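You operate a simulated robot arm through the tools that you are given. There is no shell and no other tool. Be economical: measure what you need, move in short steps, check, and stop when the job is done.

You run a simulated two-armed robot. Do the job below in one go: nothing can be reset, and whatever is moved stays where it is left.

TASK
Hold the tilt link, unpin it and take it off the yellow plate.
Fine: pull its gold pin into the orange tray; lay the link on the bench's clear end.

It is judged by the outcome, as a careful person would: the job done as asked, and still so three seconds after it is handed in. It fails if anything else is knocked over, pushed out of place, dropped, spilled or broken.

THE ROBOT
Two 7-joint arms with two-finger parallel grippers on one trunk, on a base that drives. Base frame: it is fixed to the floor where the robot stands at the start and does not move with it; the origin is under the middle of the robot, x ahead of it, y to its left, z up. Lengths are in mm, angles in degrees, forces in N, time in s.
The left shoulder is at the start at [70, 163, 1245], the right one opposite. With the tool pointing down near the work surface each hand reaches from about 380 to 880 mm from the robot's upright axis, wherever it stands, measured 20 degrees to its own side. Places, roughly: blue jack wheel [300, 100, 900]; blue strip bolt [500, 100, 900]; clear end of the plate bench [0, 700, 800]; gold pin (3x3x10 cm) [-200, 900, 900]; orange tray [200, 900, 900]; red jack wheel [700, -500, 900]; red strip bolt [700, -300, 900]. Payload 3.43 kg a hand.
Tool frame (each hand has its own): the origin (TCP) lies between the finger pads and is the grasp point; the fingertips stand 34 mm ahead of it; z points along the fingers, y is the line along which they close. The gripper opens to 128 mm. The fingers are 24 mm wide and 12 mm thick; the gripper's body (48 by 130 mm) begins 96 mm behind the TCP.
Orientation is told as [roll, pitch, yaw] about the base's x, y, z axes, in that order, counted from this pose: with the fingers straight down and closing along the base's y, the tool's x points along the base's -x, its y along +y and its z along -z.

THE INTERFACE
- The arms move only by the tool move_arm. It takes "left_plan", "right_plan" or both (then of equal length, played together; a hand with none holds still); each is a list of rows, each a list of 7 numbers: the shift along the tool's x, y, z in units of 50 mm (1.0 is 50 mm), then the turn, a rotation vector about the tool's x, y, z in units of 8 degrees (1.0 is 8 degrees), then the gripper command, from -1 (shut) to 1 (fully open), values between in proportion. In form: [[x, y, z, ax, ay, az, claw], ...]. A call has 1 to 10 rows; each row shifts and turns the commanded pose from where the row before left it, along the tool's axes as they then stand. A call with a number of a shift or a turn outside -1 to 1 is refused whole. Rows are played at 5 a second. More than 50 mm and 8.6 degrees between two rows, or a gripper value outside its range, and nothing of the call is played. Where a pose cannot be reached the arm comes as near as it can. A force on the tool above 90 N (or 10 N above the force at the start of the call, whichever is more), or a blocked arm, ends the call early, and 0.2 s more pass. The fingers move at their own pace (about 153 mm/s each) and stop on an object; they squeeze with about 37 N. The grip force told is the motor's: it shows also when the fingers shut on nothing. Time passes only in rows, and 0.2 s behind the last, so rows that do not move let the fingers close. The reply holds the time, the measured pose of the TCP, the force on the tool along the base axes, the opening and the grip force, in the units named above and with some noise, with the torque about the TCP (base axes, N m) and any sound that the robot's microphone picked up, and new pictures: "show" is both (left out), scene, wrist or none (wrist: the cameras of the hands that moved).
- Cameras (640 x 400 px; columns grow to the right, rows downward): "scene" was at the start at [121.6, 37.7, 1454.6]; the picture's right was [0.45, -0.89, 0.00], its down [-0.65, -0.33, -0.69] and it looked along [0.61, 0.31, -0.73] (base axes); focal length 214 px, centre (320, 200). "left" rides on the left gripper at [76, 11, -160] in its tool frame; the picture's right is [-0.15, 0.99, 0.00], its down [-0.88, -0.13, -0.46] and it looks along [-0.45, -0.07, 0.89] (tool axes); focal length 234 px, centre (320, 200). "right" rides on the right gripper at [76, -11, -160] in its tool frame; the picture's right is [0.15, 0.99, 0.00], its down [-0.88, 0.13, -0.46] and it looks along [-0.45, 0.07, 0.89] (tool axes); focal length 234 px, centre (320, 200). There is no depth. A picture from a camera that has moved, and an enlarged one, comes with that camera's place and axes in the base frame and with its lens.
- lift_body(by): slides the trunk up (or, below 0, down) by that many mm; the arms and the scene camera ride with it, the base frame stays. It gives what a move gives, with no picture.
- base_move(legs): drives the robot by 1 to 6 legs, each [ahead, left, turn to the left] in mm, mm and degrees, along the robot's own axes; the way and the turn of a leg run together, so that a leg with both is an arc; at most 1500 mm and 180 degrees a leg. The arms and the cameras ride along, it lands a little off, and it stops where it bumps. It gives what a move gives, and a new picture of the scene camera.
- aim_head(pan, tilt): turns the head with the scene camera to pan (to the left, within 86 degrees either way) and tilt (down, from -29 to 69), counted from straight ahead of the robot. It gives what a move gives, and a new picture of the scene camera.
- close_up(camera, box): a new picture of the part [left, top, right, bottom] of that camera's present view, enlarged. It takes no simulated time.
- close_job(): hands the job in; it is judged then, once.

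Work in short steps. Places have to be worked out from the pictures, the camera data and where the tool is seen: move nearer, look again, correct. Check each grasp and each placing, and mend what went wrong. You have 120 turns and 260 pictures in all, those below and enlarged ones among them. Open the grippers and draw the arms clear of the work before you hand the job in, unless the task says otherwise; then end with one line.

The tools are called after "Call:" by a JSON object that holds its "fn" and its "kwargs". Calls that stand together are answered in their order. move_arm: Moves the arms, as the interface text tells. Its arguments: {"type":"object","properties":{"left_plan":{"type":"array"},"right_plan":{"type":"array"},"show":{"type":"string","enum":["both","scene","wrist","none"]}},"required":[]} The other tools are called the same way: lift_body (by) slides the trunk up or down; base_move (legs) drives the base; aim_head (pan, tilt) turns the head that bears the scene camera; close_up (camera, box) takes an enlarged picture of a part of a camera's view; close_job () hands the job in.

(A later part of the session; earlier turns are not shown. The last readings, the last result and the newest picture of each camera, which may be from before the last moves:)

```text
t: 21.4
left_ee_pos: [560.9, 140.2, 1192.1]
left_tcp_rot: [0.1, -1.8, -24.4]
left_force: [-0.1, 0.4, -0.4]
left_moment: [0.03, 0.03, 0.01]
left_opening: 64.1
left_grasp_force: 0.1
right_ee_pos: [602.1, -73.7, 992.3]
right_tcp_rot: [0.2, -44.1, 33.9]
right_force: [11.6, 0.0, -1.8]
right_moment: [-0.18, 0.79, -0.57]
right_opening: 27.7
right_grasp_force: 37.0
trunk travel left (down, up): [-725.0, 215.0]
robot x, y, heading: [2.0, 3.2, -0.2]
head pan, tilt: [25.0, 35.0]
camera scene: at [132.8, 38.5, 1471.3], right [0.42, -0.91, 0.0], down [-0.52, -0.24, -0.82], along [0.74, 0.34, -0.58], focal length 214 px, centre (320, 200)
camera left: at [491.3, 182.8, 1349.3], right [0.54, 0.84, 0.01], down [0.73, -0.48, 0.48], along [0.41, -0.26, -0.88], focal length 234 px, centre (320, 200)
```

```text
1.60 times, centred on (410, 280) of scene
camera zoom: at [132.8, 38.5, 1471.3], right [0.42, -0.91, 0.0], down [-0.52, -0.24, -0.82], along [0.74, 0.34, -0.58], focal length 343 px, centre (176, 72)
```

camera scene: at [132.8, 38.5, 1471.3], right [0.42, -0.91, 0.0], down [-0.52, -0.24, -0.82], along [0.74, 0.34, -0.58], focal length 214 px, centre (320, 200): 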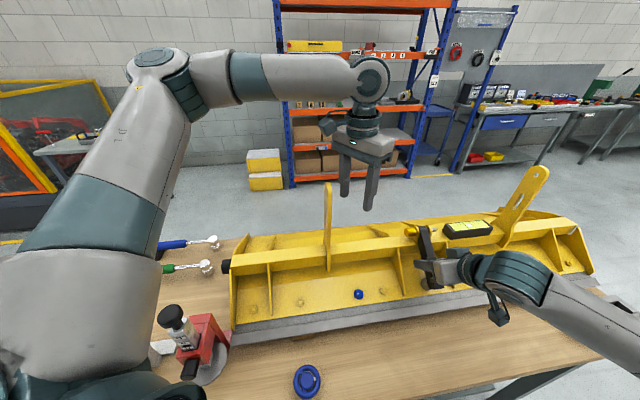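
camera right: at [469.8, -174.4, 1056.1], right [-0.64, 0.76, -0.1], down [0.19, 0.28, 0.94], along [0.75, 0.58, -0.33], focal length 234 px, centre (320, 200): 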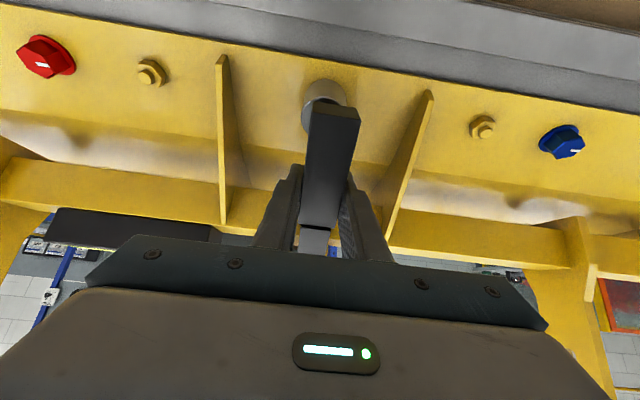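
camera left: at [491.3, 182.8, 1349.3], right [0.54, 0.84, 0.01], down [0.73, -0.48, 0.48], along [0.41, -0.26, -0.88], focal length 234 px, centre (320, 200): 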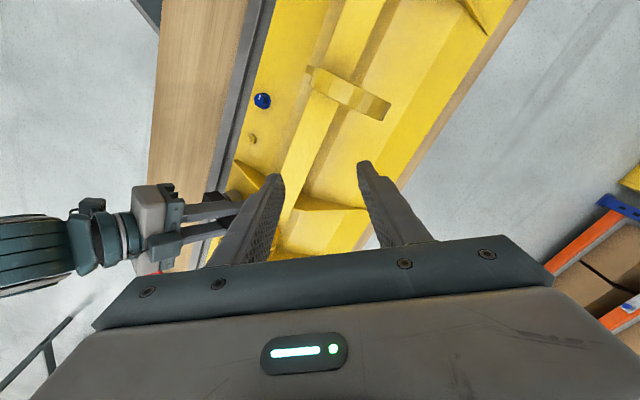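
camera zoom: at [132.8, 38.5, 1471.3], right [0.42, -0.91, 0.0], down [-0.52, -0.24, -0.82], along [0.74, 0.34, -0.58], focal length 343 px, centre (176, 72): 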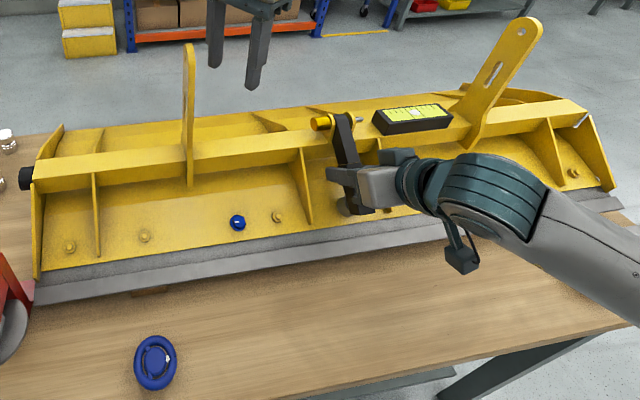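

Nothing is visibly displaced. The left arm can't get inward of ~14° left of the robot's axis, so I'll let the link go (still pinned), back the right hand off, and shift the base a little ahead and to the right so both hands can reach.

Call:
{"fn": "move_arm", "kwargs": {"right_plan": [[0, 0, 0, 0, 0, 0, -0.1], [0, 0, 0, 0, 0, 0, -0.1], [0, 0, -0.8, 0, 0, 0, -0.1], [0, 0, -0.8, 0, 0, 0, -0.1], [0, 0, -0.8, 0, 0, 0, -0.1]], "left_plan": [[0, 0, -0.2, 0, 0, 0, 0], [0, 0, -0.2, 0, 0, 0, 0], [0, 0, -0.2, 0, 0, 0, 0], [0, 0, 0, 0, 0, 0, 0], [0, 0, 0, 0, 0, 0, 0]], "show": "scene"}}

Call:
{"fn": "aim_head", "kwargs": {"pan": 0, "tilt": 65}}

```text
t: 22.6
left_ee_pos: [558.5, 140.4, 1224.6]
left_tcp_rot: [0.3, -2.0, -24.3]
left_force: [0.5, 0.4, 0.6]
left_moment: [0.03, -0.02, -0.04]
left_opening: 64.1
left_grasp_force: 0.0
right_ee_pos: [531.6, -119.3, 1080.5]
right_tcp_rot: [0.2, -44.2, 34.1]
right_force: [0.1, -0.1, 0.1]
right_moment: [0.01, 0.01, 0.0]
right_opening: 57.6
right_grasp_force: 0.0
trunk travel left (down, up): [-725.0, 215.0]
robot x, y, heading: [2.8, -2.9, 0.1]
head pan, tilt: [25.0, 35.0]
camera scene: at [129.1, 37.9, 1471.6], right [0.42, -0.91, 0.0], down [-0.52, -0.24, -0.82], along [0.74, 0.34, -0.57], focal length 214 px, centre (320, 200)
```

scene: 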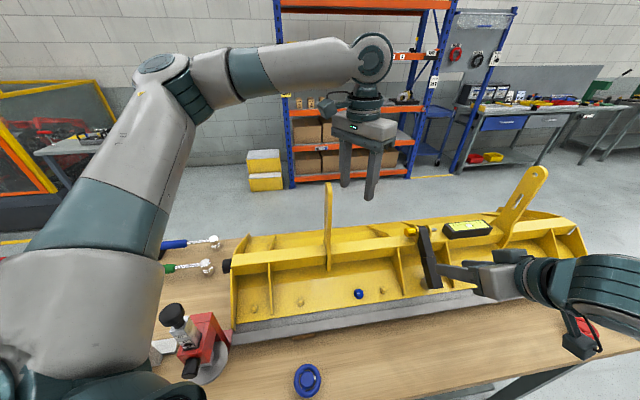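

```text
t: 23.6
left_ee_pos: [559.0, 141.0, 1223.6]
left_tcp_rot: [0.1, -2.0, -24.5]
left_force: [-0.6, -0.3, 0.0]
left_moment: [-0.02, 0.0, -0.04]
left_opening: 64.0
left_grasp_force: 0.0
right_ee_pos: [533.0, -119.9, 1080.2]
right_tcp_rot: [0.2, -44.2, 34.1]
right_force: [1.2, 0.1, 0.0]
right_moment: [0.01, -0.01, 0.02]
right_opening: 57.5
right_grasp_force: 0.0
trunk travel left (down, up): [-725.0, 215.0]
robot x, y, heading: [2.4, -1.7, -0.1]
head pan, tilt: [0.0, 65.0]
camera scene: at [110.9, 1.3, 1431.8], right [0.0, -1.0, 0.0], down [-0.91, 0.0, -0.42], along [0.42, 0.0, -0.91], focal length 214 px, centre (320, 200)
```

scene: 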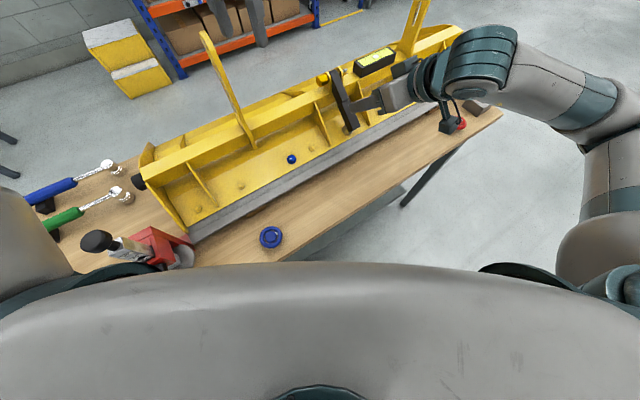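

The way is clear; I drive 60 ahead and 70 to the right.

Call:
{"fn": "base_move", "kwargs": {"legs": [[0, -70, 0], [60, 0, 0]]}}

```text
t: 25.2
left_ee_pos: [614.3, 72.0, 1223.8]
left_tcp_rot: [0.3, -2.2, -24.3]
left_force: [0.2, 0.4, -0.8]
left_moment: [0.0, -0.02, -0.05]
left_opening: 63.7
left_grasp_force: 0.2
right_ee_pos: [590.1, -186.2, 1080.9]
right_tcp_rot: [0.1, -44.3, 34.3]
right_force: [0.5, 0.3, -0.1]
right_moment: [-0.02, 0.01, -0.02]
right_opening: 57.8
right_grasp_force: 0.1
trunk travel left (down, up): [-725.0, 215.0]
robot x, y, heading: [57.5, -69.0, 0.1]
head pan, tilt: [0.0, 65.0]
camera scene: at [167.0, -68.0, 1432.1], right [0.0, -1.0, 0.0], down [-0.91, 0.0, -0.42], along [0.42, 0.0, -0.91], focal length 214 px, centre (320, 200)
```

scene: 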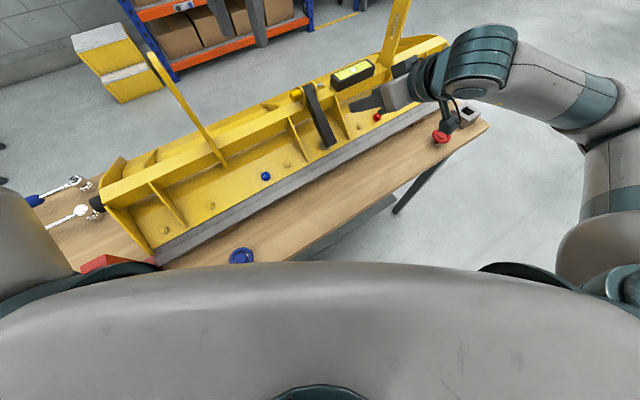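

The base moved as asked. Now I test the left hand's reach over the pin head: yaw back to -56°, then in to about [638, 0, 1180].

Call:
{"fn": "move_arm", "kwargs": {"left_plan": [[0, 0, 0, 0, 0, 1, 0.0], [0, 0, 0, 0, 0, 1, 0.0], [0, 0, 0, 0, 0, 1, 0.0], [0, 0, 0, 0, 0, 1, 0.0], [-0.75, -0.2, 0.3, 0, 0, 0, 0.0], [-0.75, -0.2, 0.6, 0, 0, 0, 0.0], [0, 0, 0, 0, 0, 0, 0]]}}

Call:
{"fn": "close_up", "kwargs": {"camera": "left", "box": [220, 120, 420, 245]}}

```text
t: 26.8
left_ee_pos: [616.2, 70.1, 1219.5]
left_tcp_rot: [1.2, -1.6, -56.3]
left_force: [1.0, 0.3, -0.6]
left_moment: [0.0, 0.01, -0.02]
left_opening: 64.1
left_grasp_force: 0.0
left hand out of reach, approached as far as the arm can: row 5, 6
right_ee_pos: [591.6, -187.4, 1079.1]
right_tcp_rot: [0.2, -44.3, 34.3]
right_force: [0.2, 0.5, 0.7]
right_moment: [0.03, -0.01, 0.03]
right_opening: 57.4
right_grasp_force: 0.0
trunk travel left (down, up): [-725.0, 215.0]
robot x, y, heading: [57.7, -70.2, -0.1]
head pan, tilt: [0.0, 65.0]
camera scene: at [170.0, -68.7, 1431.7], right [0.0, -1.0, 0.0], down [-0.91, 0.0, -0.42], along [0.42, 0.0, -0.91], focal length 214 px, centre (320, 200)
camera left: at [578.0, 140.9, 1376.2], right [0.9, 0.43, 0.03], down [0.36, -0.8, 0.48], along [0.22, -0.42, -0.88], focal length 234 px, centre (320, 200)
```

scene: 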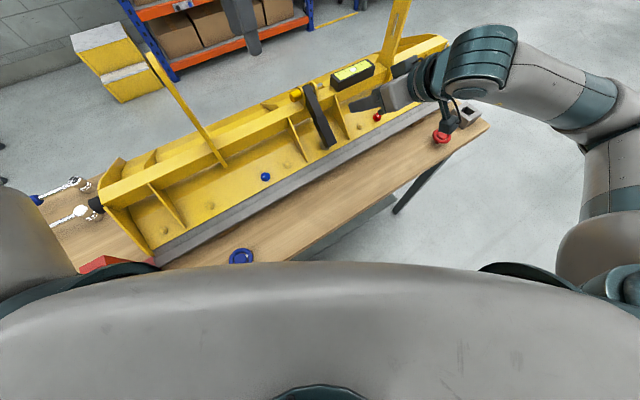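
left: 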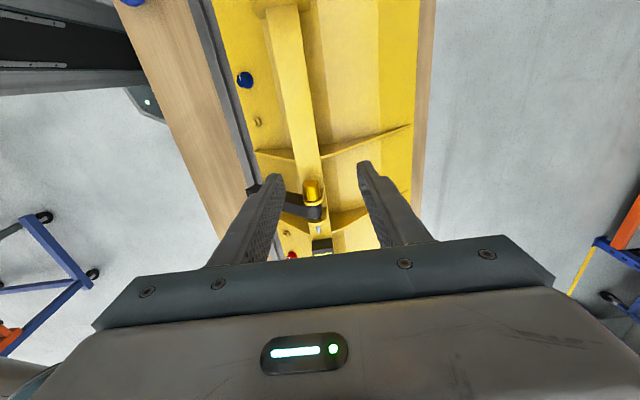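

```text
3.20 times, centred on (320, 182) of left
camera zoom: at [578.0, 140.9, 1376.2], right [0.9, 0.43, 0.03], down [0.36, -0.8, 0.48], along [0.22, -0.42, -0.88], focal length 749 px, centre (320, 256)
```

zoom: 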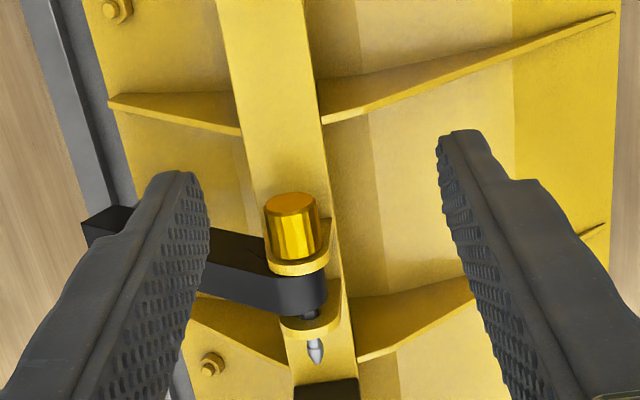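

Vertical it still stops at about 140 mm left of the robot's middle, so I tilt the left hand 30° about its closing axis (wrist away from the link, along the pin axis), still gripping the head flush, and move in.

Call:
{"fn": "move_arm", "kwargs": {"left_plan": [[0, 0, 0, 0, -1, 0, 0.0], [0, 0, 0, 0, -1, 0, 0.0], [0, 0, 0, 0, -1, 0, 0.0], [0, 0, 0, 0, -0.75, 0, 0.0], [-0.65, -0.2, -0.375, 0, 0, 0, 0.0], [-0.65, -0.2, -0.375, 0, 0, 0, 0.0], [0, 0, 0, 0, 0, 0, 0]]}}

Call:
{"fn": "close_up", "kwargs": {"camera": "left", "box": [220, 120, 420, 245]}}

```text
t: 28.4
left_ee_pos: [621.6, 30.0, 1285.2]
left_tcp_rot: [1.3, -31.7, -56.9]
left_force: [-0.6, -0.6, 0.0]
left_moment: [-0.01, 0.03, 0.0]
left_opening: 64.2
left_grasp_force: 0.0
right_ee_pos: [593.4, -185.7, 1079.8]
right_tcp_rot: [0.1, -44.4, 34.3]
right_force: [-0.5, 0.8, 0.1]
right_moment: [-0.03, 0.0, -0.03]
right_opening: 57.5
right_grasp_force: 0.0
trunk travel left (down, up): [-725.0, 215.0]
robot x, y, heading: [62.6, -68.7, -0.0]
head pan, tilt: [0.0, 65.0]
camera scene: at [170.4, -66.7, 1431.7], right [0.0, -1.0, 0.0], down [-0.91, 0.0, -0.42], along [0.42, 0.0, -0.91], focal length 214 px, centre (320, 200)
camera left: at [546.5, 158.8, 1381.0], right [0.89, 0.45, 0.1], down [0.16, -0.51, 0.85], along [0.43, -0.74, -0.52], focal length 234 px, centre (320, 200)
```

scene: 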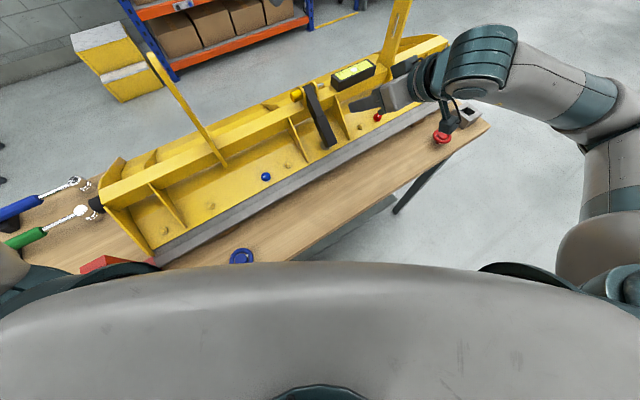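
left: 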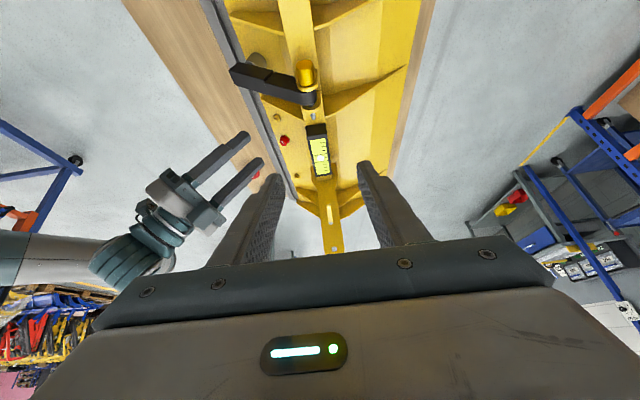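

```text
3.20 times, centred on (320, 182) of left
camera zoom: at [546.5, 158.8, 1381.0], right [0.89, 0.45, 0.1], down [0.16, -0.51, 0.85], along [0.43, -0.74, -0.52], focal length 749 px, centre (320, 256)
```

zoom: 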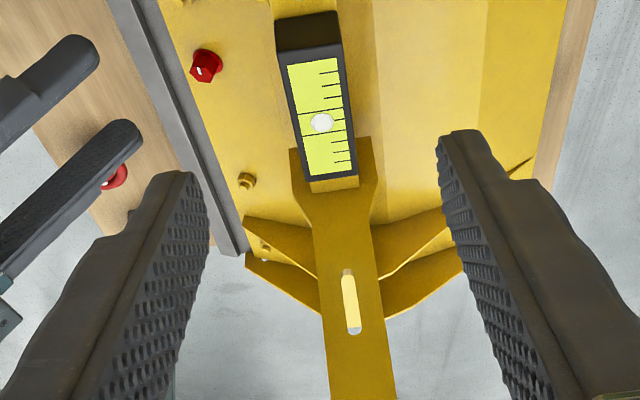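

Tilted, the left hand reaches (no limit reported), and all views put the pin head at about [640, -5, 1054]. First I bring the right hand back onto the link: sideways 89 mm, then look.

Call:
{"fn": "move_arm", "kwargs": {"right_plan": [[0.05, 0.89, 0, 0, 0, 0, 0.0], [0.1, 0.89, 0, 0, 0, 0, 0.0], [0, 0, 0.6, 0, 0, 0, 0], [0, 0, 0, 0, 0, 0, 0]]}}

Call:
{"fn": "close_up", "kwargs": {"camera": "right", "box": [220, 80, 420, 280]}}

```text
t: 29.4
left_ee_pos: [621.3, 28.3, 1285.4]
left_tcp_rot: [1.3, -31.7, -57.0]
left_force: [-0.5, 0.1, -0.6]
left_moment: [0.0, -0.01, -0.05]
left_opening: 64.0
left_grasp_force: 0.0
right_ee_pos: [574.9, -97.8, 1051.8]
right_tcp_rot: [0.2, -44.2, 34.4]
right_force: [0.3, 0.5, -1.2]
right_moment: [0.0, 0.01, 0.0]
right_opening: 63.8
right_grasp_force: 0.0
right hand out of reach, approached as far as the arm can: row 1, 2
trunk travel left (down, up): [-725.0, 215.0]
robot x, y, heading: [59.0, -73.6, -0.0]
head pan, tilt: [0.0, 65.0]
camera scene: at [169.7, -68.5, 1431.8], right [0.0, -1.0, 0.0], down [-0.91, 0.0, -0.42], along [0.42, 0.0, -0.91], focal length 214 px, centre (320, 200)
camera right: at [444.6, -201.0, 1114.7], right [-0.65, 0.76, -0.1], down [0.19, 0.28, 0.94], along [0.74, 0.59, -0.32], focal length 234 px, centre (320, 200)
```

scene: 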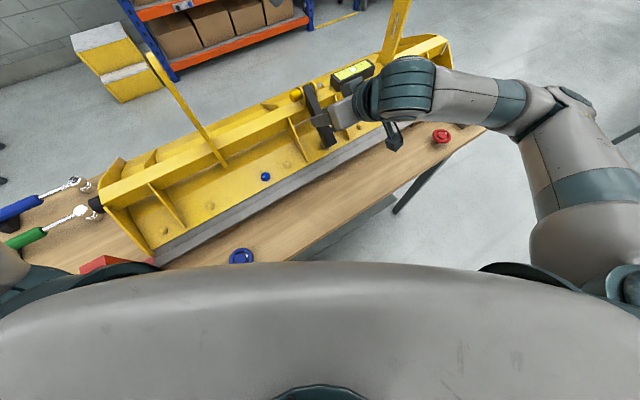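
right: 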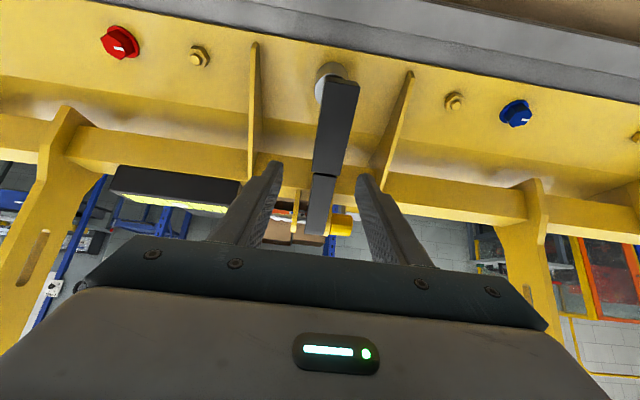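

```text
2.00 times, centred on (320, 180) of right
camera zoom: at [444.6, -201.0, 1114.7], right [-0.65, 0.76, -0.1], down [0.19, 0.28, 0.94], along [0.74, 0.59, -0.32], focal length 468 px, centre (320, 240)
```

zoom: 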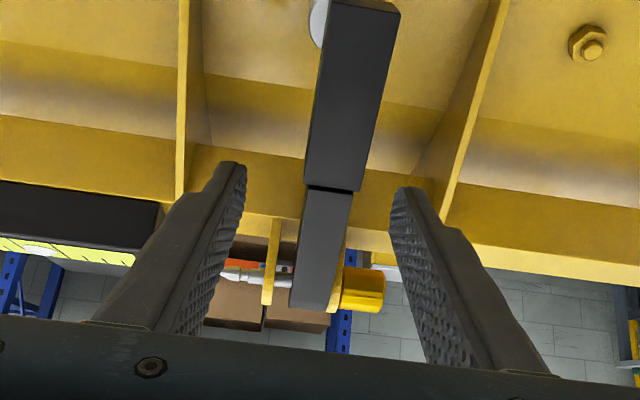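

The right hand is almost lined up again; I continue along its axis to the earlier grip point.

Call:
{"fn": "move_arm", "kwargs": {"right_plan": [[0.15, 0.05, 0.6, 0, 0, 0, 0.0], [0.1, 0.05, 0.4, 0, 0, 0, 0.0], [0.05, 0, 0.36, 0, 0, 0, 0], [0, 0, 0, 0, 0, 0, 0]], "show": "wrist"}}

```text
t: 30.4
left_ee_pos: [621.4, 27.9, 1285.5]
left_tcp_rot: [1.4, -31.6, -57.0]
left_force: [-0.3, 0.3, -0.7]
left_moment: [-0.01, 0.01, -0.01]
left_opening: 63.9
left_grasp_force: 0.1
right_ee_pos: [603.3, -74.5, 994.1]
right_tcp_rot: [0.2, -44.3, 34.2]
right_force: [-0.1, 0.2, 1.6]
right_moment: [-0.01, -0.03, 0.01]
right_opening: 64.3
right_grasp_force: 0.2
trunk travel left (down, up): [-725.0, 215.0]
robot x, y, heading: [60.8, -73.4, 0.1]
head pan, tilt: [0.0, 65.0]
camera right: at [471.8, -177.4, 1056.6], right [-0.65, 0.76, -0.1], down [0.19, 0.28, 0.94], along [0.74, 0.59, -0.32], focal length 234 px, centre (320, 200)
```

right: 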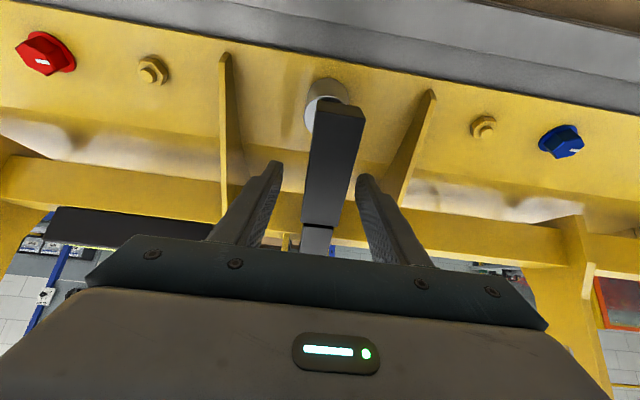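

Positioned; I shift 3 mm to centre and close on the link again.

Call:
{"fn": "move_arm", "kwargs": {"right_plan": [[0, 0.06, 0.0, 0, 0, 0, 0.0], [0, 0, 0, 0, 0, 0, -0.4], [0, 0, 0, 0, 0, 0, -1], [0, 0, 0, 0, 0, 0, -1]], "show": "none"}}

Call:
{"fn": "aim_head", "kwargs": {"pan": 12, "tilt": 40}}

```text
t: 31.4
left_ee_pos: [622.8, 27.5, 1285.8]
left_tcp_rot: [1.4, -31.6, -57.0]
left_force: [-1.2, -0.5, -0.1]
left_moment: [0.0, -0.01, 0.0]
left_opening: 63.9
left_grasp_force: 0.1
right_ee_pos: [602.0, -72.9, 994.4]
right_tcp_rot: [0.2, -44.2, 34.1]
right_force: [3.8, -5.3, 1.5]
right_moment: [0.1, 0.24, -0.72]
right_opening: 27.9
right_grasp_force: 37.3
trunk travel left (down, up): [-725.0, 215.0]
robot x, y, heading: [56.4, -69.5, -0.2]
head pan, tilt: [0.0, 65.0]
```

```text
t: 32.3
left_ee_pos: [622.2, 27.3, 1286.1]
left_tcp_rot: [1.4, -31.5, -57.0]
left_force: [0.5, -0.9, 0.8]
left_moment: [-0.03, -0.02, 0.01]
left_opening: 63.7
left_grasp_force: 0.0
right_ee_pos: [601.5, -71.9, 993.6]
right_tcp_rot: [0.3, -44.2, 34.3]
right_force: [5.9, -5.7, 2.6]
right_moment: [0.07, 0.14, -0.85]
right_opening: 27.7
right_grasp_force: 37.0
trunk travel left (down, up): [-725.0, 215.0]
robot x, y, heading: [57.7, -71.0, -0.1]
head pan, tilt: [12.0, 40.0]
camera scene: at [193.2, -52.3, 1463.9], right [0.21, -0.98, 0.0], down [-0.63, -0.13, -0.77], along [0.75, 0.16, -0.64], focal length 214 px, centre (320, 200)
```

scene: 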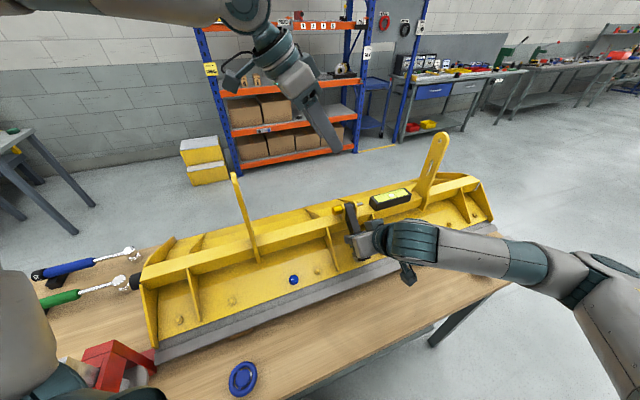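

The link is held again. Now the left hand goes straight down to about [630, 9, 1150], above the pin head.

Call:
{"fn": "move_arm", "kwargs": {"left_plan": [[0.367, -0.023, 0.84, 0, 0, 0, 0.0], [0.367, -0.023, 0.84, 0, 0, 0, 0.0], [0.367, -0.023, 0.84, 0, 0, 0, 0.0], [0, 0, 0, 0, 0, 0, 0]], "right_plan": [[0, -0.04, 0, 0, 0, 0, -1], [0, 0, 0, 0, 0, 0, -1], [0, 0, 0, 0, 0, 0, -1], [0, 0, 0, 0, 0, 0, -1]]}}

Call:
{"fn": "close_up", "kwargs": {"camera": "left", "box": [220, 60, 420, 260]}}

Call:
{"fn": "close_up", "kwargs": {"camera": "scene", "box": [220, 120, 420, 280]}}

```text
t: 33.3
left_ee_pos: [630.8, 11.6, 1150.0]
left_tcp_rot: [1.4, -31.6, -57.0]
left_force: [1.4, 0.1, 0.2]
left_moment: [-0.02, 0.01, 0.01]
left_opening: 64.2
left_grasp_force: 0.0
right_ee_pos: [601.5, -73.0, 993.8]
right_tcp_rot: [0.2, -44.2, 34.4]
right_force: [0.6, -2.5, 1.2]
right_moment: [-0.13, 0.15, -0.52]
right_opening: 27.6
right_grasp_force: 37.3
trunk travel left (down, up): [-725.0, 215.0]
robot x, y, heading: [59.0, -70.8, 0.0]
head pan, tilt: [12.0, 40.0]
camera scene: at [192.4, -51.3, 1464.0], right [0.21, -0.98, 0.0], down [-0.63, -0.13, -0.77], along [0.75, 0.16, -0.64], focal length 214 px, centre (320, 200)
camera right: at [471.1, -176.3, 1056.9], right [-0.65, 0.76, -0.1], down [0.19, 0.28, 0.94], along [0.74, 0.59, -0.32], focal length 234 px, centre (320, 200)
camera left: at [555.8, 140.9, 1246.2], right [0.89, 0.44, 0.1], down [0.16, -0.51, 0.85], along [0.43, -0.74, -0.52], focal length 234 px, centre (320, 200)
```

scene: 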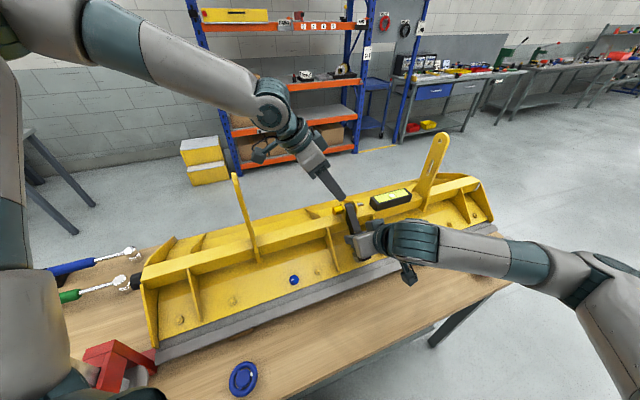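
right: 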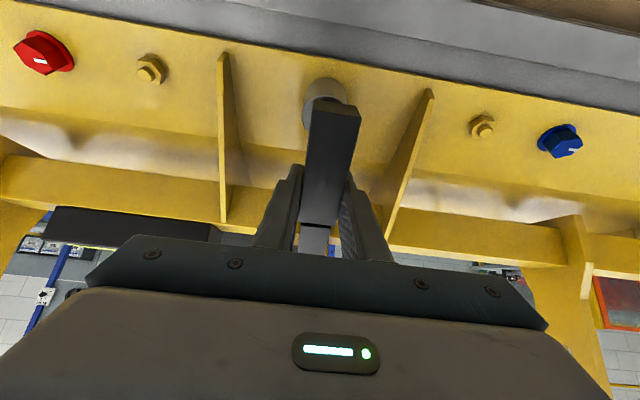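
left: 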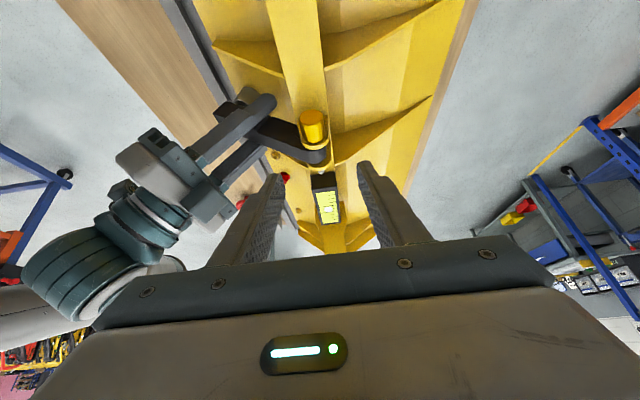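

```text
2.00 times, centred on (320, 160) of left
camera zoom: at [555.8, 140.9, 1246.2], right [0.89, 0.44, 0.1], down [0.16, -0.51, 0.85], along [0.43, -0.74, -0.52], focal length 468 px, centre (320, 280)
```

zoom: 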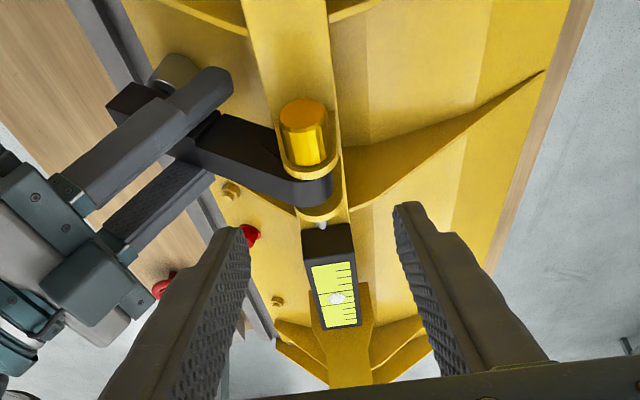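

```text
2.50 times, centred on (320, 200) of scene
camera zoom: at [192.4, -51.3, 1464.0], right [0.21, -0.98, 0.0], down [-0.63, -0.13, -0.77], along [0.75, 0.16, -0.64], focal length 536 px, centre (320, 200)
```

zoom: 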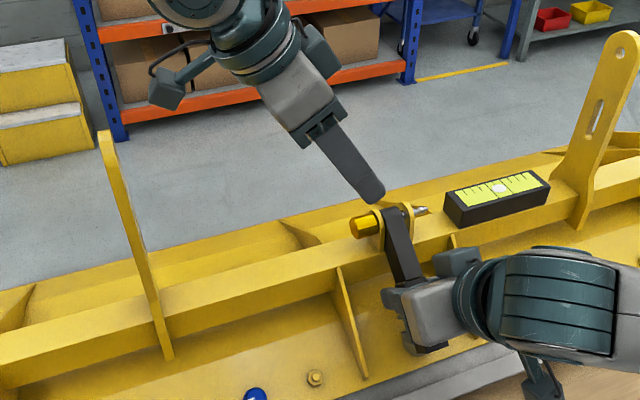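

Alignment across the pin is within a millimetre. Descending most of the way to the head, then a look.

Call:
{"fn": "move_arm", "kwargs": {"left_plan": [[0.42, -0.01, 0.7, 0, 0, 0, 0.0], [0.25, 0, 0.4, 0, 0, 0, 0.0], [0, 0, 0, 0, 0, 0, 0]], "show": "none"}}

Call:
{"fn": "close_up", "kwargs": {"camera": "left", "box": [220, 60, 420, 260]}}

Call:
{"fn": "close_up", "kwargs": {"camera": "scene", "box": [290, 150, 390, 230]}}

```text
t: 34.1
left_ee_pos: [632.6, 12.5, 1084.5]
left_tcp_rot: [1.4, -31.7, -57.1]
left_force: [0.6, 1.1, 0.0]
left_moment: [0.03, 0.01, 0.02]
left_opening: 63.9
left_grasp_force: 0.1
right_ee_pos: [601.7, -73.2, 993.8]
right_tcp_rot: [0.3, -44.2, 34.3]
right_force: [-0.2, -2.0, 0.0]
right_moment: [-0.09, 0.21, -0.45]
right_opening: 27.9
right_grasp_force: 36.4
trunk travel left (down, up): [-725.0, 215.0]
robot x, y, heading: [58.3, -69.3, -0.0]
head pan, tilt: [12.0, 40.0]
```

```text
2.00 times, centred on (320, 160) of left
camera zoom: at [555.6, 140.7, 1181.0], right [0.89, 0.44, 0.1], down [0.16, -0.51, 0.85], along [0.43, -0.74, -0.52], focal length 468 px, centre (320, 280)
```

zoom: 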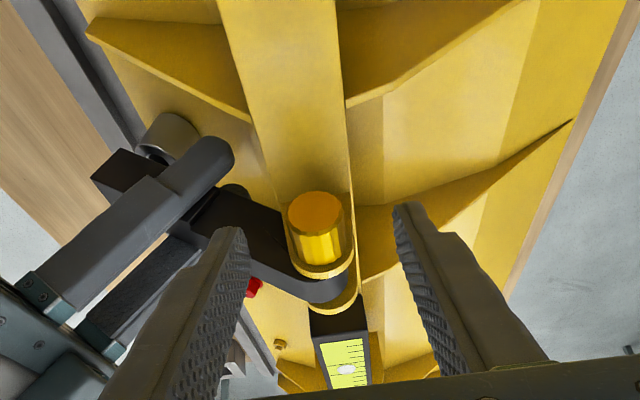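

```text
5.00 times, centred on (340, 190) of scene
camera zoom: at [192.5, -51.4, 1464.0], right [0.21, -0.98, 0.0], down [-0.63, -0.13, -0.77], along [0.75, 0.16, -0.64], focal length 1072 px, centre (220, 250)
```

zoom: 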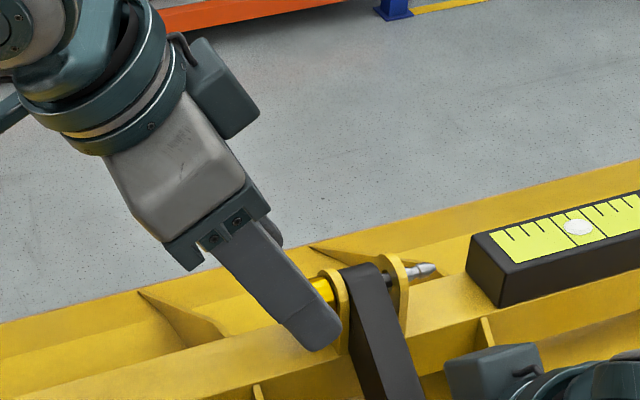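

The tips are at the head's mid-height and close to the ear; I go 12 mm lower and 6 mm outward along the pin, then close.

Call:
{"fn": "move_arm", "kwargs": {"left_plan": [[0.23, 0, 0.14, 0, 0, 0, 0.0], [0, 0, 0, 0, 0, 0, 0.0]], "show": "none"}}

Call:
{"fn": "close_up", "kwargs": {"camera": "left", "box": [220, 60, 420, 260]}}

Call:
{"fn": "close_up", "kwargs": {"camera": "scene", "box": [290, 150, 390, 230]}}

```text
t: 34.7
left_ee_pos: [629.2, 18.1, 1073.2]
left_tcp_rot: [1.5, -31.6, -57.0]
left_force: [0.0, 0.2, 0.4]
left_moment: [-0.01, 0.0, -0.02]
left_opening: 64.3
left_grasp_force: 0.1
right_ee_pos: [600.9, -72.9, 995.2]
right_tcp_rot: [0.2, -44.2, 34.2]
right_force: [-0.2, -0.8, 1.2]
right_moment: [-0.12, 0.19, -0.44]
right_opening: 27.8
right_grasp_force: 37.4
trunk travel left (down, up): [-725.0, 215.0]
robot x, y, heading: [59.5, -73.0, 0.2]
head pan, tilt: [12.0, 40.0]
```

```text
2.00 times, centred on (320, 160) of left
camera zoom: at [553.0, 146.0, 1169.1], right [0.89, 0.44, 0.1], down [0.16, -0.51, 0.85], along [0.43, -0.74, -0.52], focal length 468 px, centre (320, 280)
```

zoom: 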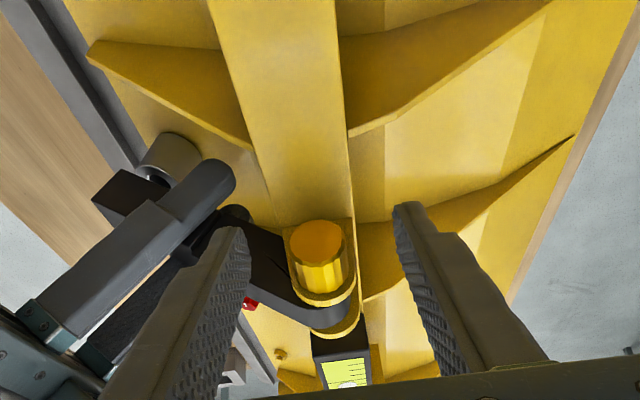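

```text
5.00 times, centred on (340, 190) of scene
camera zoom: at [192.6, -51.4, 1464.0], right [0.21, -0.98, 0.0], down [-0.63, -0.13, -0.77], along [0.75, 0.16, -0.64], focal length 1072 px, centre (220, 250)
```

zoom: 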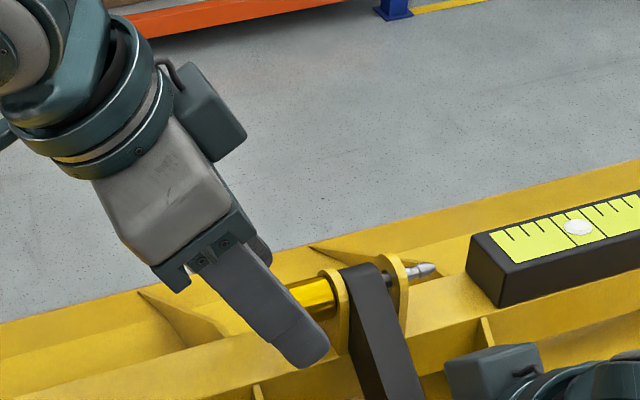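

Good: clear of the ear by ~6 mm. I move 3 mm back towards it for more bite on the head and close.

Call:
{"fn": "move_arm", "kwargs": {"left_plan": [[-0.05, 0, 0.03, 0, 0, 0, 0.0], [0, 0, 0, 0, 0, 0, -0.4], [0, 0, 0, 0, 0, 0, -1], [0, 0, 0, 0, 0, 0, -1]], "show": "none"}}

Call:
{"fn": "close_up", "kwargs": {"camera": "left", "box": [220, 60, 420, 260]}}

Call:
{"fn": "close_up", "kwargs": {"camera": "scene", "box": [290, 150, 390, 230]}}

```text
t: 35.7
left_ee_pos: [629.3, 14.0, 1073.0]
left_tcp_rot: [1.3, -31.6, -57.2]
left_force: [-11.5, -7.3, 0.2]
left_moment: [-0.16, 0.39, -0.36]
left_opening: 24.4
left_grasp_force: 37.1
right_ee_pos: [602.8, -73.4, 995.2]
right_tcp_rot: [0.1, -44.2, 34.3]
right_force: [7.3, 5.2, -3.1]
right_moment: [-0.45, 0.69, -0.31]
right_opening: 27.8
right_grasp_force: 36.9
trunk travel left (down, up): [-725.0, 215.0]
robot x, y, heading: [60.5, -69.7, 0.1]
head pan, tilt: [12.0, 40.0]
```

```text
2.00 times, centred on (320, 160) of left
camera zoom: at [553.5, 142.7, 1168.8], right [0.89, 0.44, 0.1], down [0.16, -0.51, 0.85], along [0.42, -0.74, -0.52], focal length 468 px, centre (320, 280)
```

zoom: 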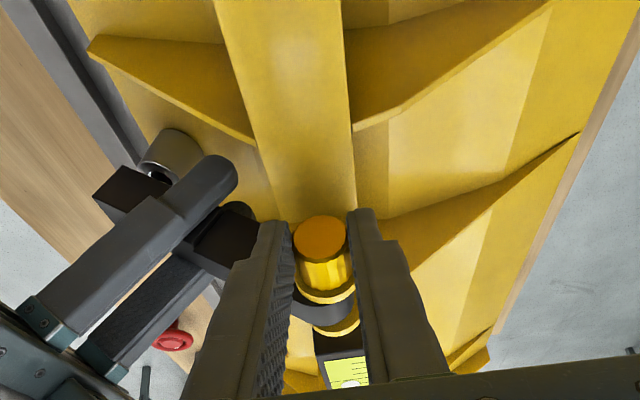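

```text
5.00 times, centred on (340, 190) of scene
camera zoom: at [192.2, -51.6, 1464.0], right [0.21, -0.98, 0.0], down [-0.63, -0.13, -0.77], along [0.75, 0.16, -0.64], focal length 1072 px, centre (220, 250)
```

zoom: 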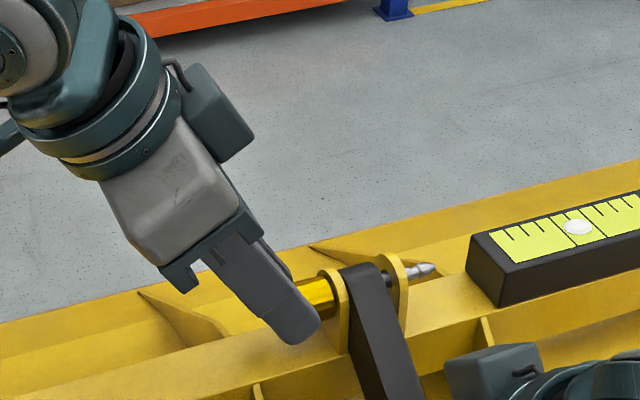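

The head is gripped (24 mm). I relieve the sideways load slightly and pull 15 mm along the pin axis, watching forces.

Call:
{"fn": "move_arm", "kwargs": {"left_plan": [[0, -0.06, 0, 0, 0, 0, -1], [0.085, 0, -0.052, 0, 0, 0, -1], [0.085, 0, -0.052, 0, 0, 0, -1], [0.085, 0, -0.052, 0, 0, 0, -1], [0, 0, 0, 0, 0, 0, -1]], "show": "none"}}

Call:
{"fn": "close_up", "kwargs": {"camera": "scene", "box": [290, 150, 390, 230]}}

```text
t: 36.9
left_ee_pos: [620.3, 25.3, 1072.2]
left_tcp_rot: [1.5, -31.7, -56.9]
left_force: [-1.0, -0.5, 2.3]
left_moment: [-0.13, -0.06, -0.03]
left_opening: 24.3
left_grasp_force: 36.9
right_ee_pos: [601.9, -72.8, 994.1]
right_tcp_rot: [0.2, -44.2, 34.2]
right_force: [0.3, -1.3, -0.1]
right_moment: [-0.07, 0.11, -0.23]
right_opening: 27.7
right_grasp_force: 37.2
trunk travel left (down, up): [-725.0, 215.0]
robot x, y, heading: [58.2, -67.4, 0.1]
head pan, tilt: [12.0, 40.0]
```

```text
5.00 times, centred on (340, 190) of scene
camera zoom: at [192.7, -51.7, 1464.0], right [0.21, -0.98, 0.0], down [-0.63, -0.13, -0.77], along [0.75, 0.16, -0.64], focal length 1072 px, centre (220, 250)
```

zoom: 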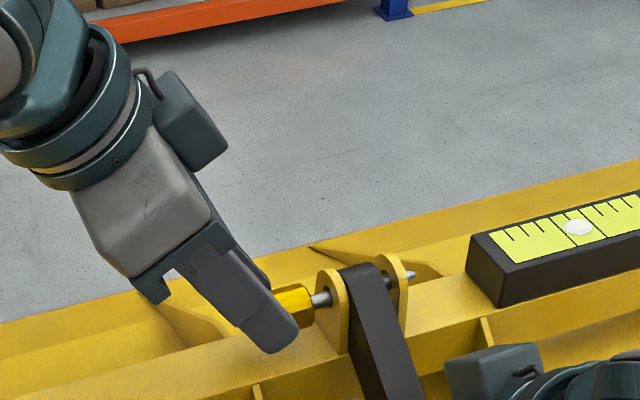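

The pin slides freely. The left wrist camera trails towards the tall yellow arm, so I check that clearance before pulling farther.

Call:
{"fn": "close_up", "kwargs": {"camera": "scene", "box": [200, 100, 360, 240]}}

Call:
{"fn": "close_up", "kwargs": {"camera": "left", "box": [0, 0, 640, 400]}}

```text
2.86 times, centred on (280, 170) of scene
camera zoom: at [192.7, -51.7, 1464.0], right [0.21, -0.98, 0.0], down [-0.63, -0.13, -0.77], along [0.75, 0.16, -0.64], focal length 613 px, centre (434, 286)
```

zoom: 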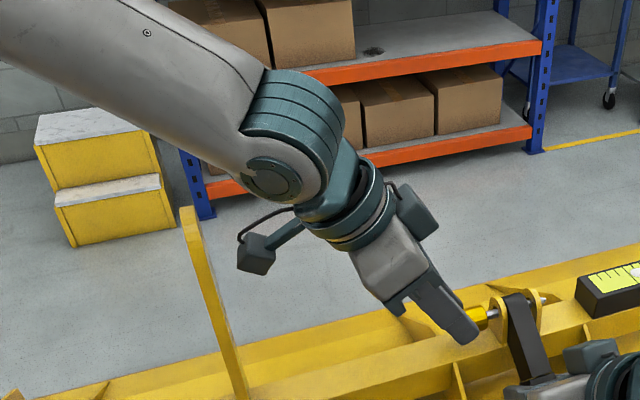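

```text
1.00 times, centred on (320, 200) of left (not enlarged: the box is as wide or as high as the picture)
camera zoom: at [544.7, 153.3, 1168.1], right [0.89, 0.44, 0.1], down [0.16, -0.51, 0.85], along [0.43, -0.74, -0.52], focal length 234 px, centre (320, 200)
```

zoom: 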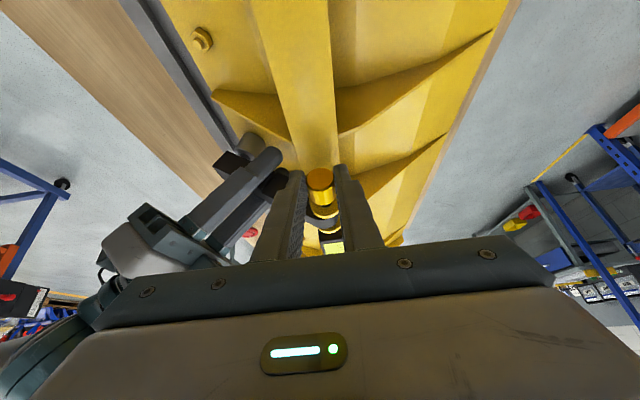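

The camera box has ~30 mm to the tall arm. I pull only 18 mm more this way, then I'll regrip the head with less tilt, which moves the camera away from that arm.

Call:
{"fn": "move_arm", "kwargs": {"left_plan": [[0.1, 0, -0.063, 0, 0, 0, -1], [0.1, 0, -0.063, 0, 0, 0, -1], [0.1, 0, -0.063, 0, 0, 0, -1], [0, 0, 0, 0, 0, 0, -1]], "show": "none"}}

Call:
{"fn": "close_up", "kwargs": {"camera": "scene", "box": [220, 140, 380, 240]}}

```text
t: 37.9
left_ee_pos: [611.3, 37.9, 1072.8]
left_tcp_rot: [1.4, -31.7, -57.1]
left_force: [8.5, -11.0, 0.1]
left_moment: [0.6, 0.69, -0.46]
left_opening: 24.3
left_grasp_force: 37.3
right_ee_pos: [601.6, -73.8, 994.3]
right_tcp_rot: [0.5, -44.2, 34.2]
right_force: [-4.4, 0.6, 0.2]
right_moment: [-0.11, -0.15, 0.11]
right_opening: 27.8
right_grasp_force: 37.6
trunk travel left (down, up): [-725.0, 215.0]
robot x, y, heading: [60.5, -68.2, 0.2]
head pan, tilt: [12.0, 40.0]
```

```text
4.00 times, centred on (300, 190) of scene
camera zoom: at [193.7, -53.3, 1464.0], right [0.21, -0.98, 0.0], down [-0.63, -0.13, -0.77], along [0.75, 0.16, -0.64], focal length 858 px, centre (400, 240)
```

zoom: 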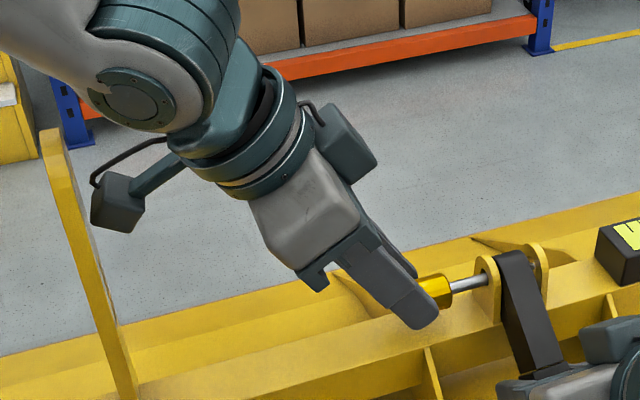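

The pin is out ~32 mm, still through the near ear and link. I release it, rise 15 mm and reduce the tilt to about 10°.

Call:
{"fn": "move_arm", "kwargs": {"left_plan": [[0, 0, 0, 0, 0, 0, -0.2], [0, 0, 0, 0, 0, 0, 0.0], [-0.16, 0, -0.255, 0, 0, 0, 0.0], [0, 0, 0, 0, 1, 0, 0.0], [0, 0, 0, 0, 1, 0, 0.0], [0, 0, 0, 0, 0.7, 0, 0.0], [0, 0, 0, 0, 0, 0, 0.0]], "show": "none"}}

Call:
{"fn": "close_up", "kwargs": {"camera": "scene", "box": [220, 140, 380, 240]}}

Call:
{"fn": "close_up", "kwargs": {"camera": "left", "box": [220, 100, 420, 260]}}

```text
t: 39.5
left_ee_pos: [608.7, 40.1, 1088.9]
left_tcp_rot: [1.1, -10.0, -56.4]
left_force: [-0.4, 0.3, -1.0]
left_moment: [0.01, -0.02, 0.04]
left_opening: 63.8
left_grasp_force: 0.0
right_ee_pos: [601.7, -73.1, 994.4]
right_tcp_rot: [0.2, -44.2, 34.1]
right_force: [-0.4, -4.1, 0.0]
right_moment: [0.19, 0.0, -0.24]
right_opening: 27.7
right_grasp_force: 36.8
trunk travel left (down, up): [-725.0, 215.0]
robot x, y, heading: [56.9, -70.0, 0.1]
head pan, tilt: [12.0, 40.0]
```

```text
4.00 times, centred on (300, 190) of scene
camera zoom: at [192.4, -51.8, 1464.0], right [0.21, -0.98, 0.0], down [-0.63, -0.13, -0.77], along [0.75, 0.16, -0.64], focal length 858 px, centre (400, 240)
```

zoom: 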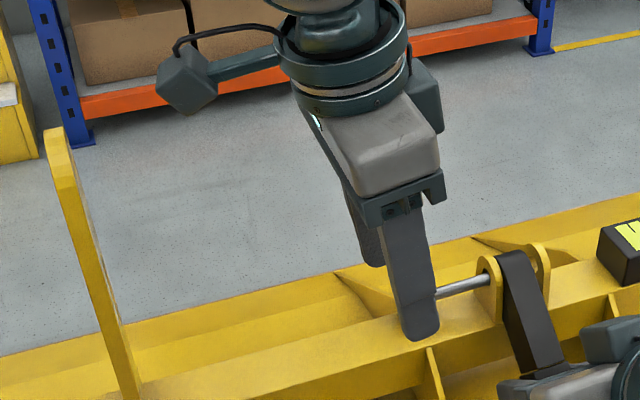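

```text
2.50 times, centred on (320, 180) of left
camera zoom: at [558.1, 129.2, 1231.7], right [0.9, 0.43, 0.05], down [0.32, -0.73, 0.6], along [0.29, -0.53, -0.8], focal length 585 px, centre (320, 250)
```

zoom: 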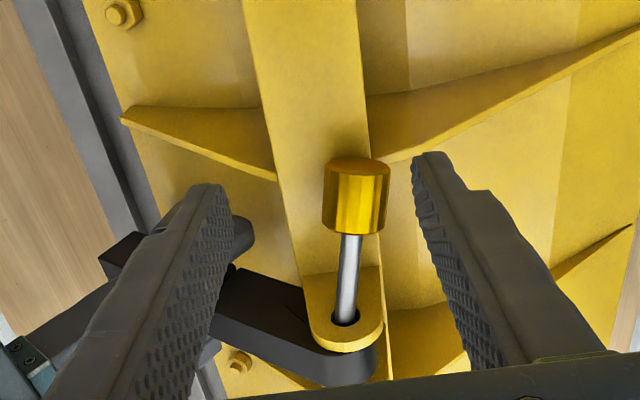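

It reaches at 10° tilt. The head has sagged ~11 mm to the far side but is still between the fingers; I lower 17 mm, 6 mm inward, check and close.

Call:
{"fn": "move_arm", "kwargs": {"left_plan": [[-0.06, 0.04, 0.355, 0, 0, 0, 0.0], [0, 0, 0, 0, 0, 0, -0.2], [0, 0, 0, 0, 0, 0, -0.6], [0, 0, 0, 0, 0, 0, -1], [0, 0, 0, 0, 0, 0, -1]], "show": "none"}}

Call:
{"fn": "close_up", "kwargs": {"camera": "scene", "box": [220, 140, 380, 240]}}

Call:
{"fn": "close_up", "kwargs": {"camera": "left", "box": [220, 100, 420, 260]}}

```text
t: 40.7
left_ee_pos: [613.5, 36.1, 1074.6]
left_tcp_rot: [1.6, -10.6, -56.5]
left_force: [-3.5, 4.9, 45.1]
left_moment: [-0.51, -0.4, 0.11]
left_opening: 0.0
left_grasp_force: 32.9
right_ee_pos: [602.4, -73.8, 996.4]
right_tcp_rot: [0.1, -44.2, 34.1]
right_force: [12.8, -1.0, -3.6]
right_moment: [-0.23, 0.86, -0.68]
right_opening: 27.9
right_grasp_force: 36.8
trunk travel left (down, up): [-725.0, 215.0]
robot x, y, heading: [60.1, -67.6, 0.2]
head pan, tilt: [12.0, 40.0]
```

```text
4.00 times, centred on (300, 190) of scene
camera zoom: at [190.4, -51.3, 1465.0], right [0.21, -0.98, 0.0], down [-0.63, -0.13, -0.77], along [0.75, 0.16, -0.64], focal length 858 px, centre (400, 240)
```

zoom: 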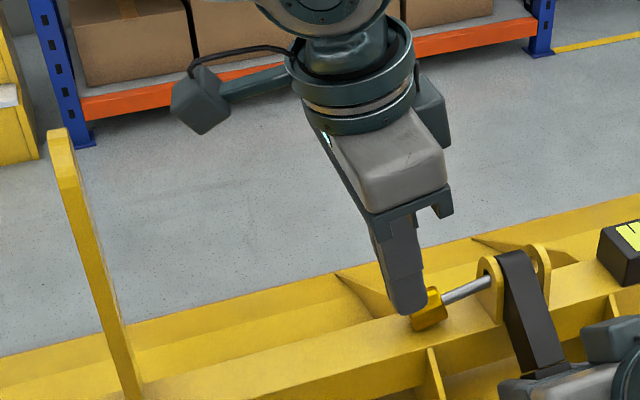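

```text
2.50 times, centred on (320, 180) of left
camera zoom: at [561.9, 126.6, 1218.7], right [0.9, 0.43, 0.05], down [0.31, -0.73, 0.61], along [0.3, -0.53, -0.79], focal length 585 px, centre (320, 250)
```

zoom: 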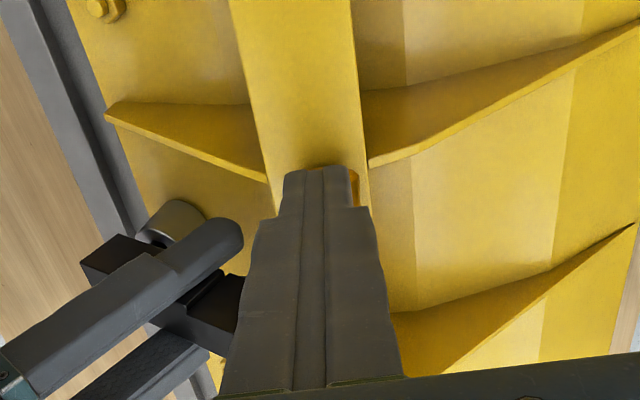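

The fingers shut above the head: the pin has sagged lower onto the beam. I open, rise 20 mm and look again.

Call:
{"fn": "move_arm", "kwargs": {"left_plan": [[0, 0, -0.4, 0, 0, 0, -1], [0, 0, -0.1, 0, 0, 0, 0.0], [0, 0, 0, 0, 0, 0, 0.0]], "show": "none"}}

Call:
{"fn": "close_up", "kwargs": {"camera": "scene", "box": [280, 160, 380, 220]}}

Call:
{"fn": "close_up", "kwargs": {"camera": "left", "box": [220, 100, 420, 260]}}

Call:
{"fn": "close_up", "kwargs": {"camera": "right", "box": [220, 100, 420, 260]}}

```text
t: 41.5
left_ee_pos: [611.7, 38.0, 1095.3]
left_tcp_rot: [1.2, -10.0, -56.4]
left_force: [0.5, -0.4, -1.4]
left_moment: [-0.01, 0.01, 0.01]
left_opening: 64.1
left_grasp_force: 0.1
right_ee_pos: [602.2, -73.9, 993.6]
right_tcp_rot: [0.4, -44.2, 34.3]
right_force: [-1.7, -5.1, 0.2]
right_moment: [0.24, -0.08, -0.31]
right_opening: 28.0
right_grasp_force: 36.7
trunk travel left (down, up): [-725.0, 215.0]
robot x, y, heading: [57.6, -72.2, -0.2]
head pan, tilt: [12.0, 40.0]
```

```text
6.40 times, centred on (330, 190) of scene
camera zoom: at [192.3, -52.2, 1463.9], right [0.21, -0.98, 0.0], down [-0.63, -0.13, -0.77], along [0.75, 0.16, -0.64], focal length 1373 px, centre (256, 264)
```

zoom: 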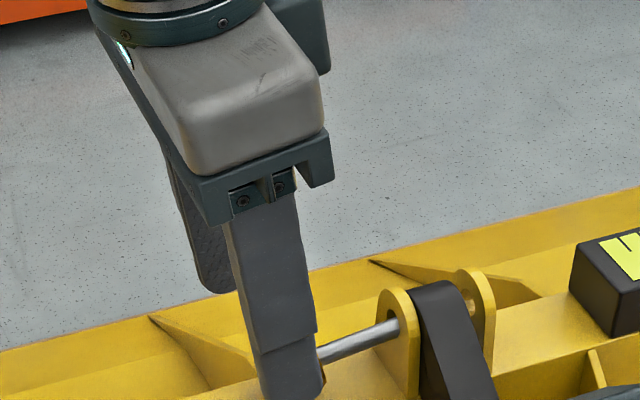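

```text
2.50 times, centred on (320, 180) of left
camera zoom: at [560.5, 128.1, 1238.3], right [0.9, 0.43, 0.05], down [0.32, -0.73, 0.6], along [0.29, -0.53, -0.8], focal length 585 px, centre (320, 250)
```

zoom: 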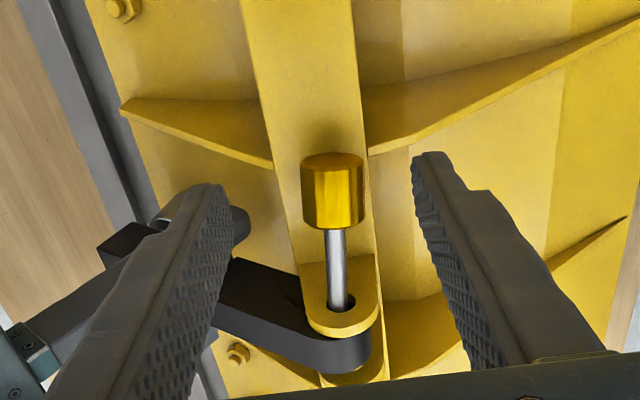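

```text
2.50 times, centred on (320, 180) of right
camera zoom: at [470.8, -177.0, 1056.9], right [-0.65, 0.76, -0.1], down [0.19, 0.28, 0.94], along [0.74, 0.59, -0.32], focal length 585 px, centre (320, 250)
```

zoom: 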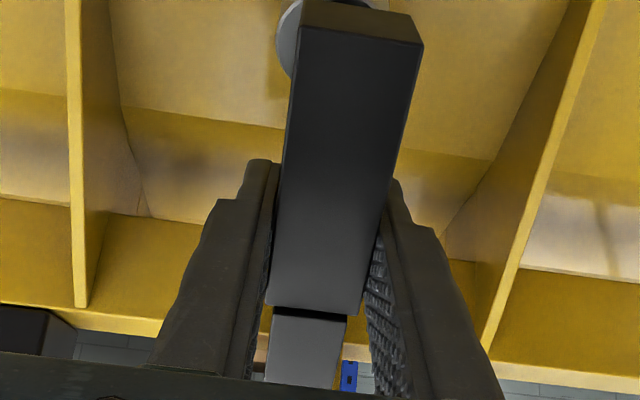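

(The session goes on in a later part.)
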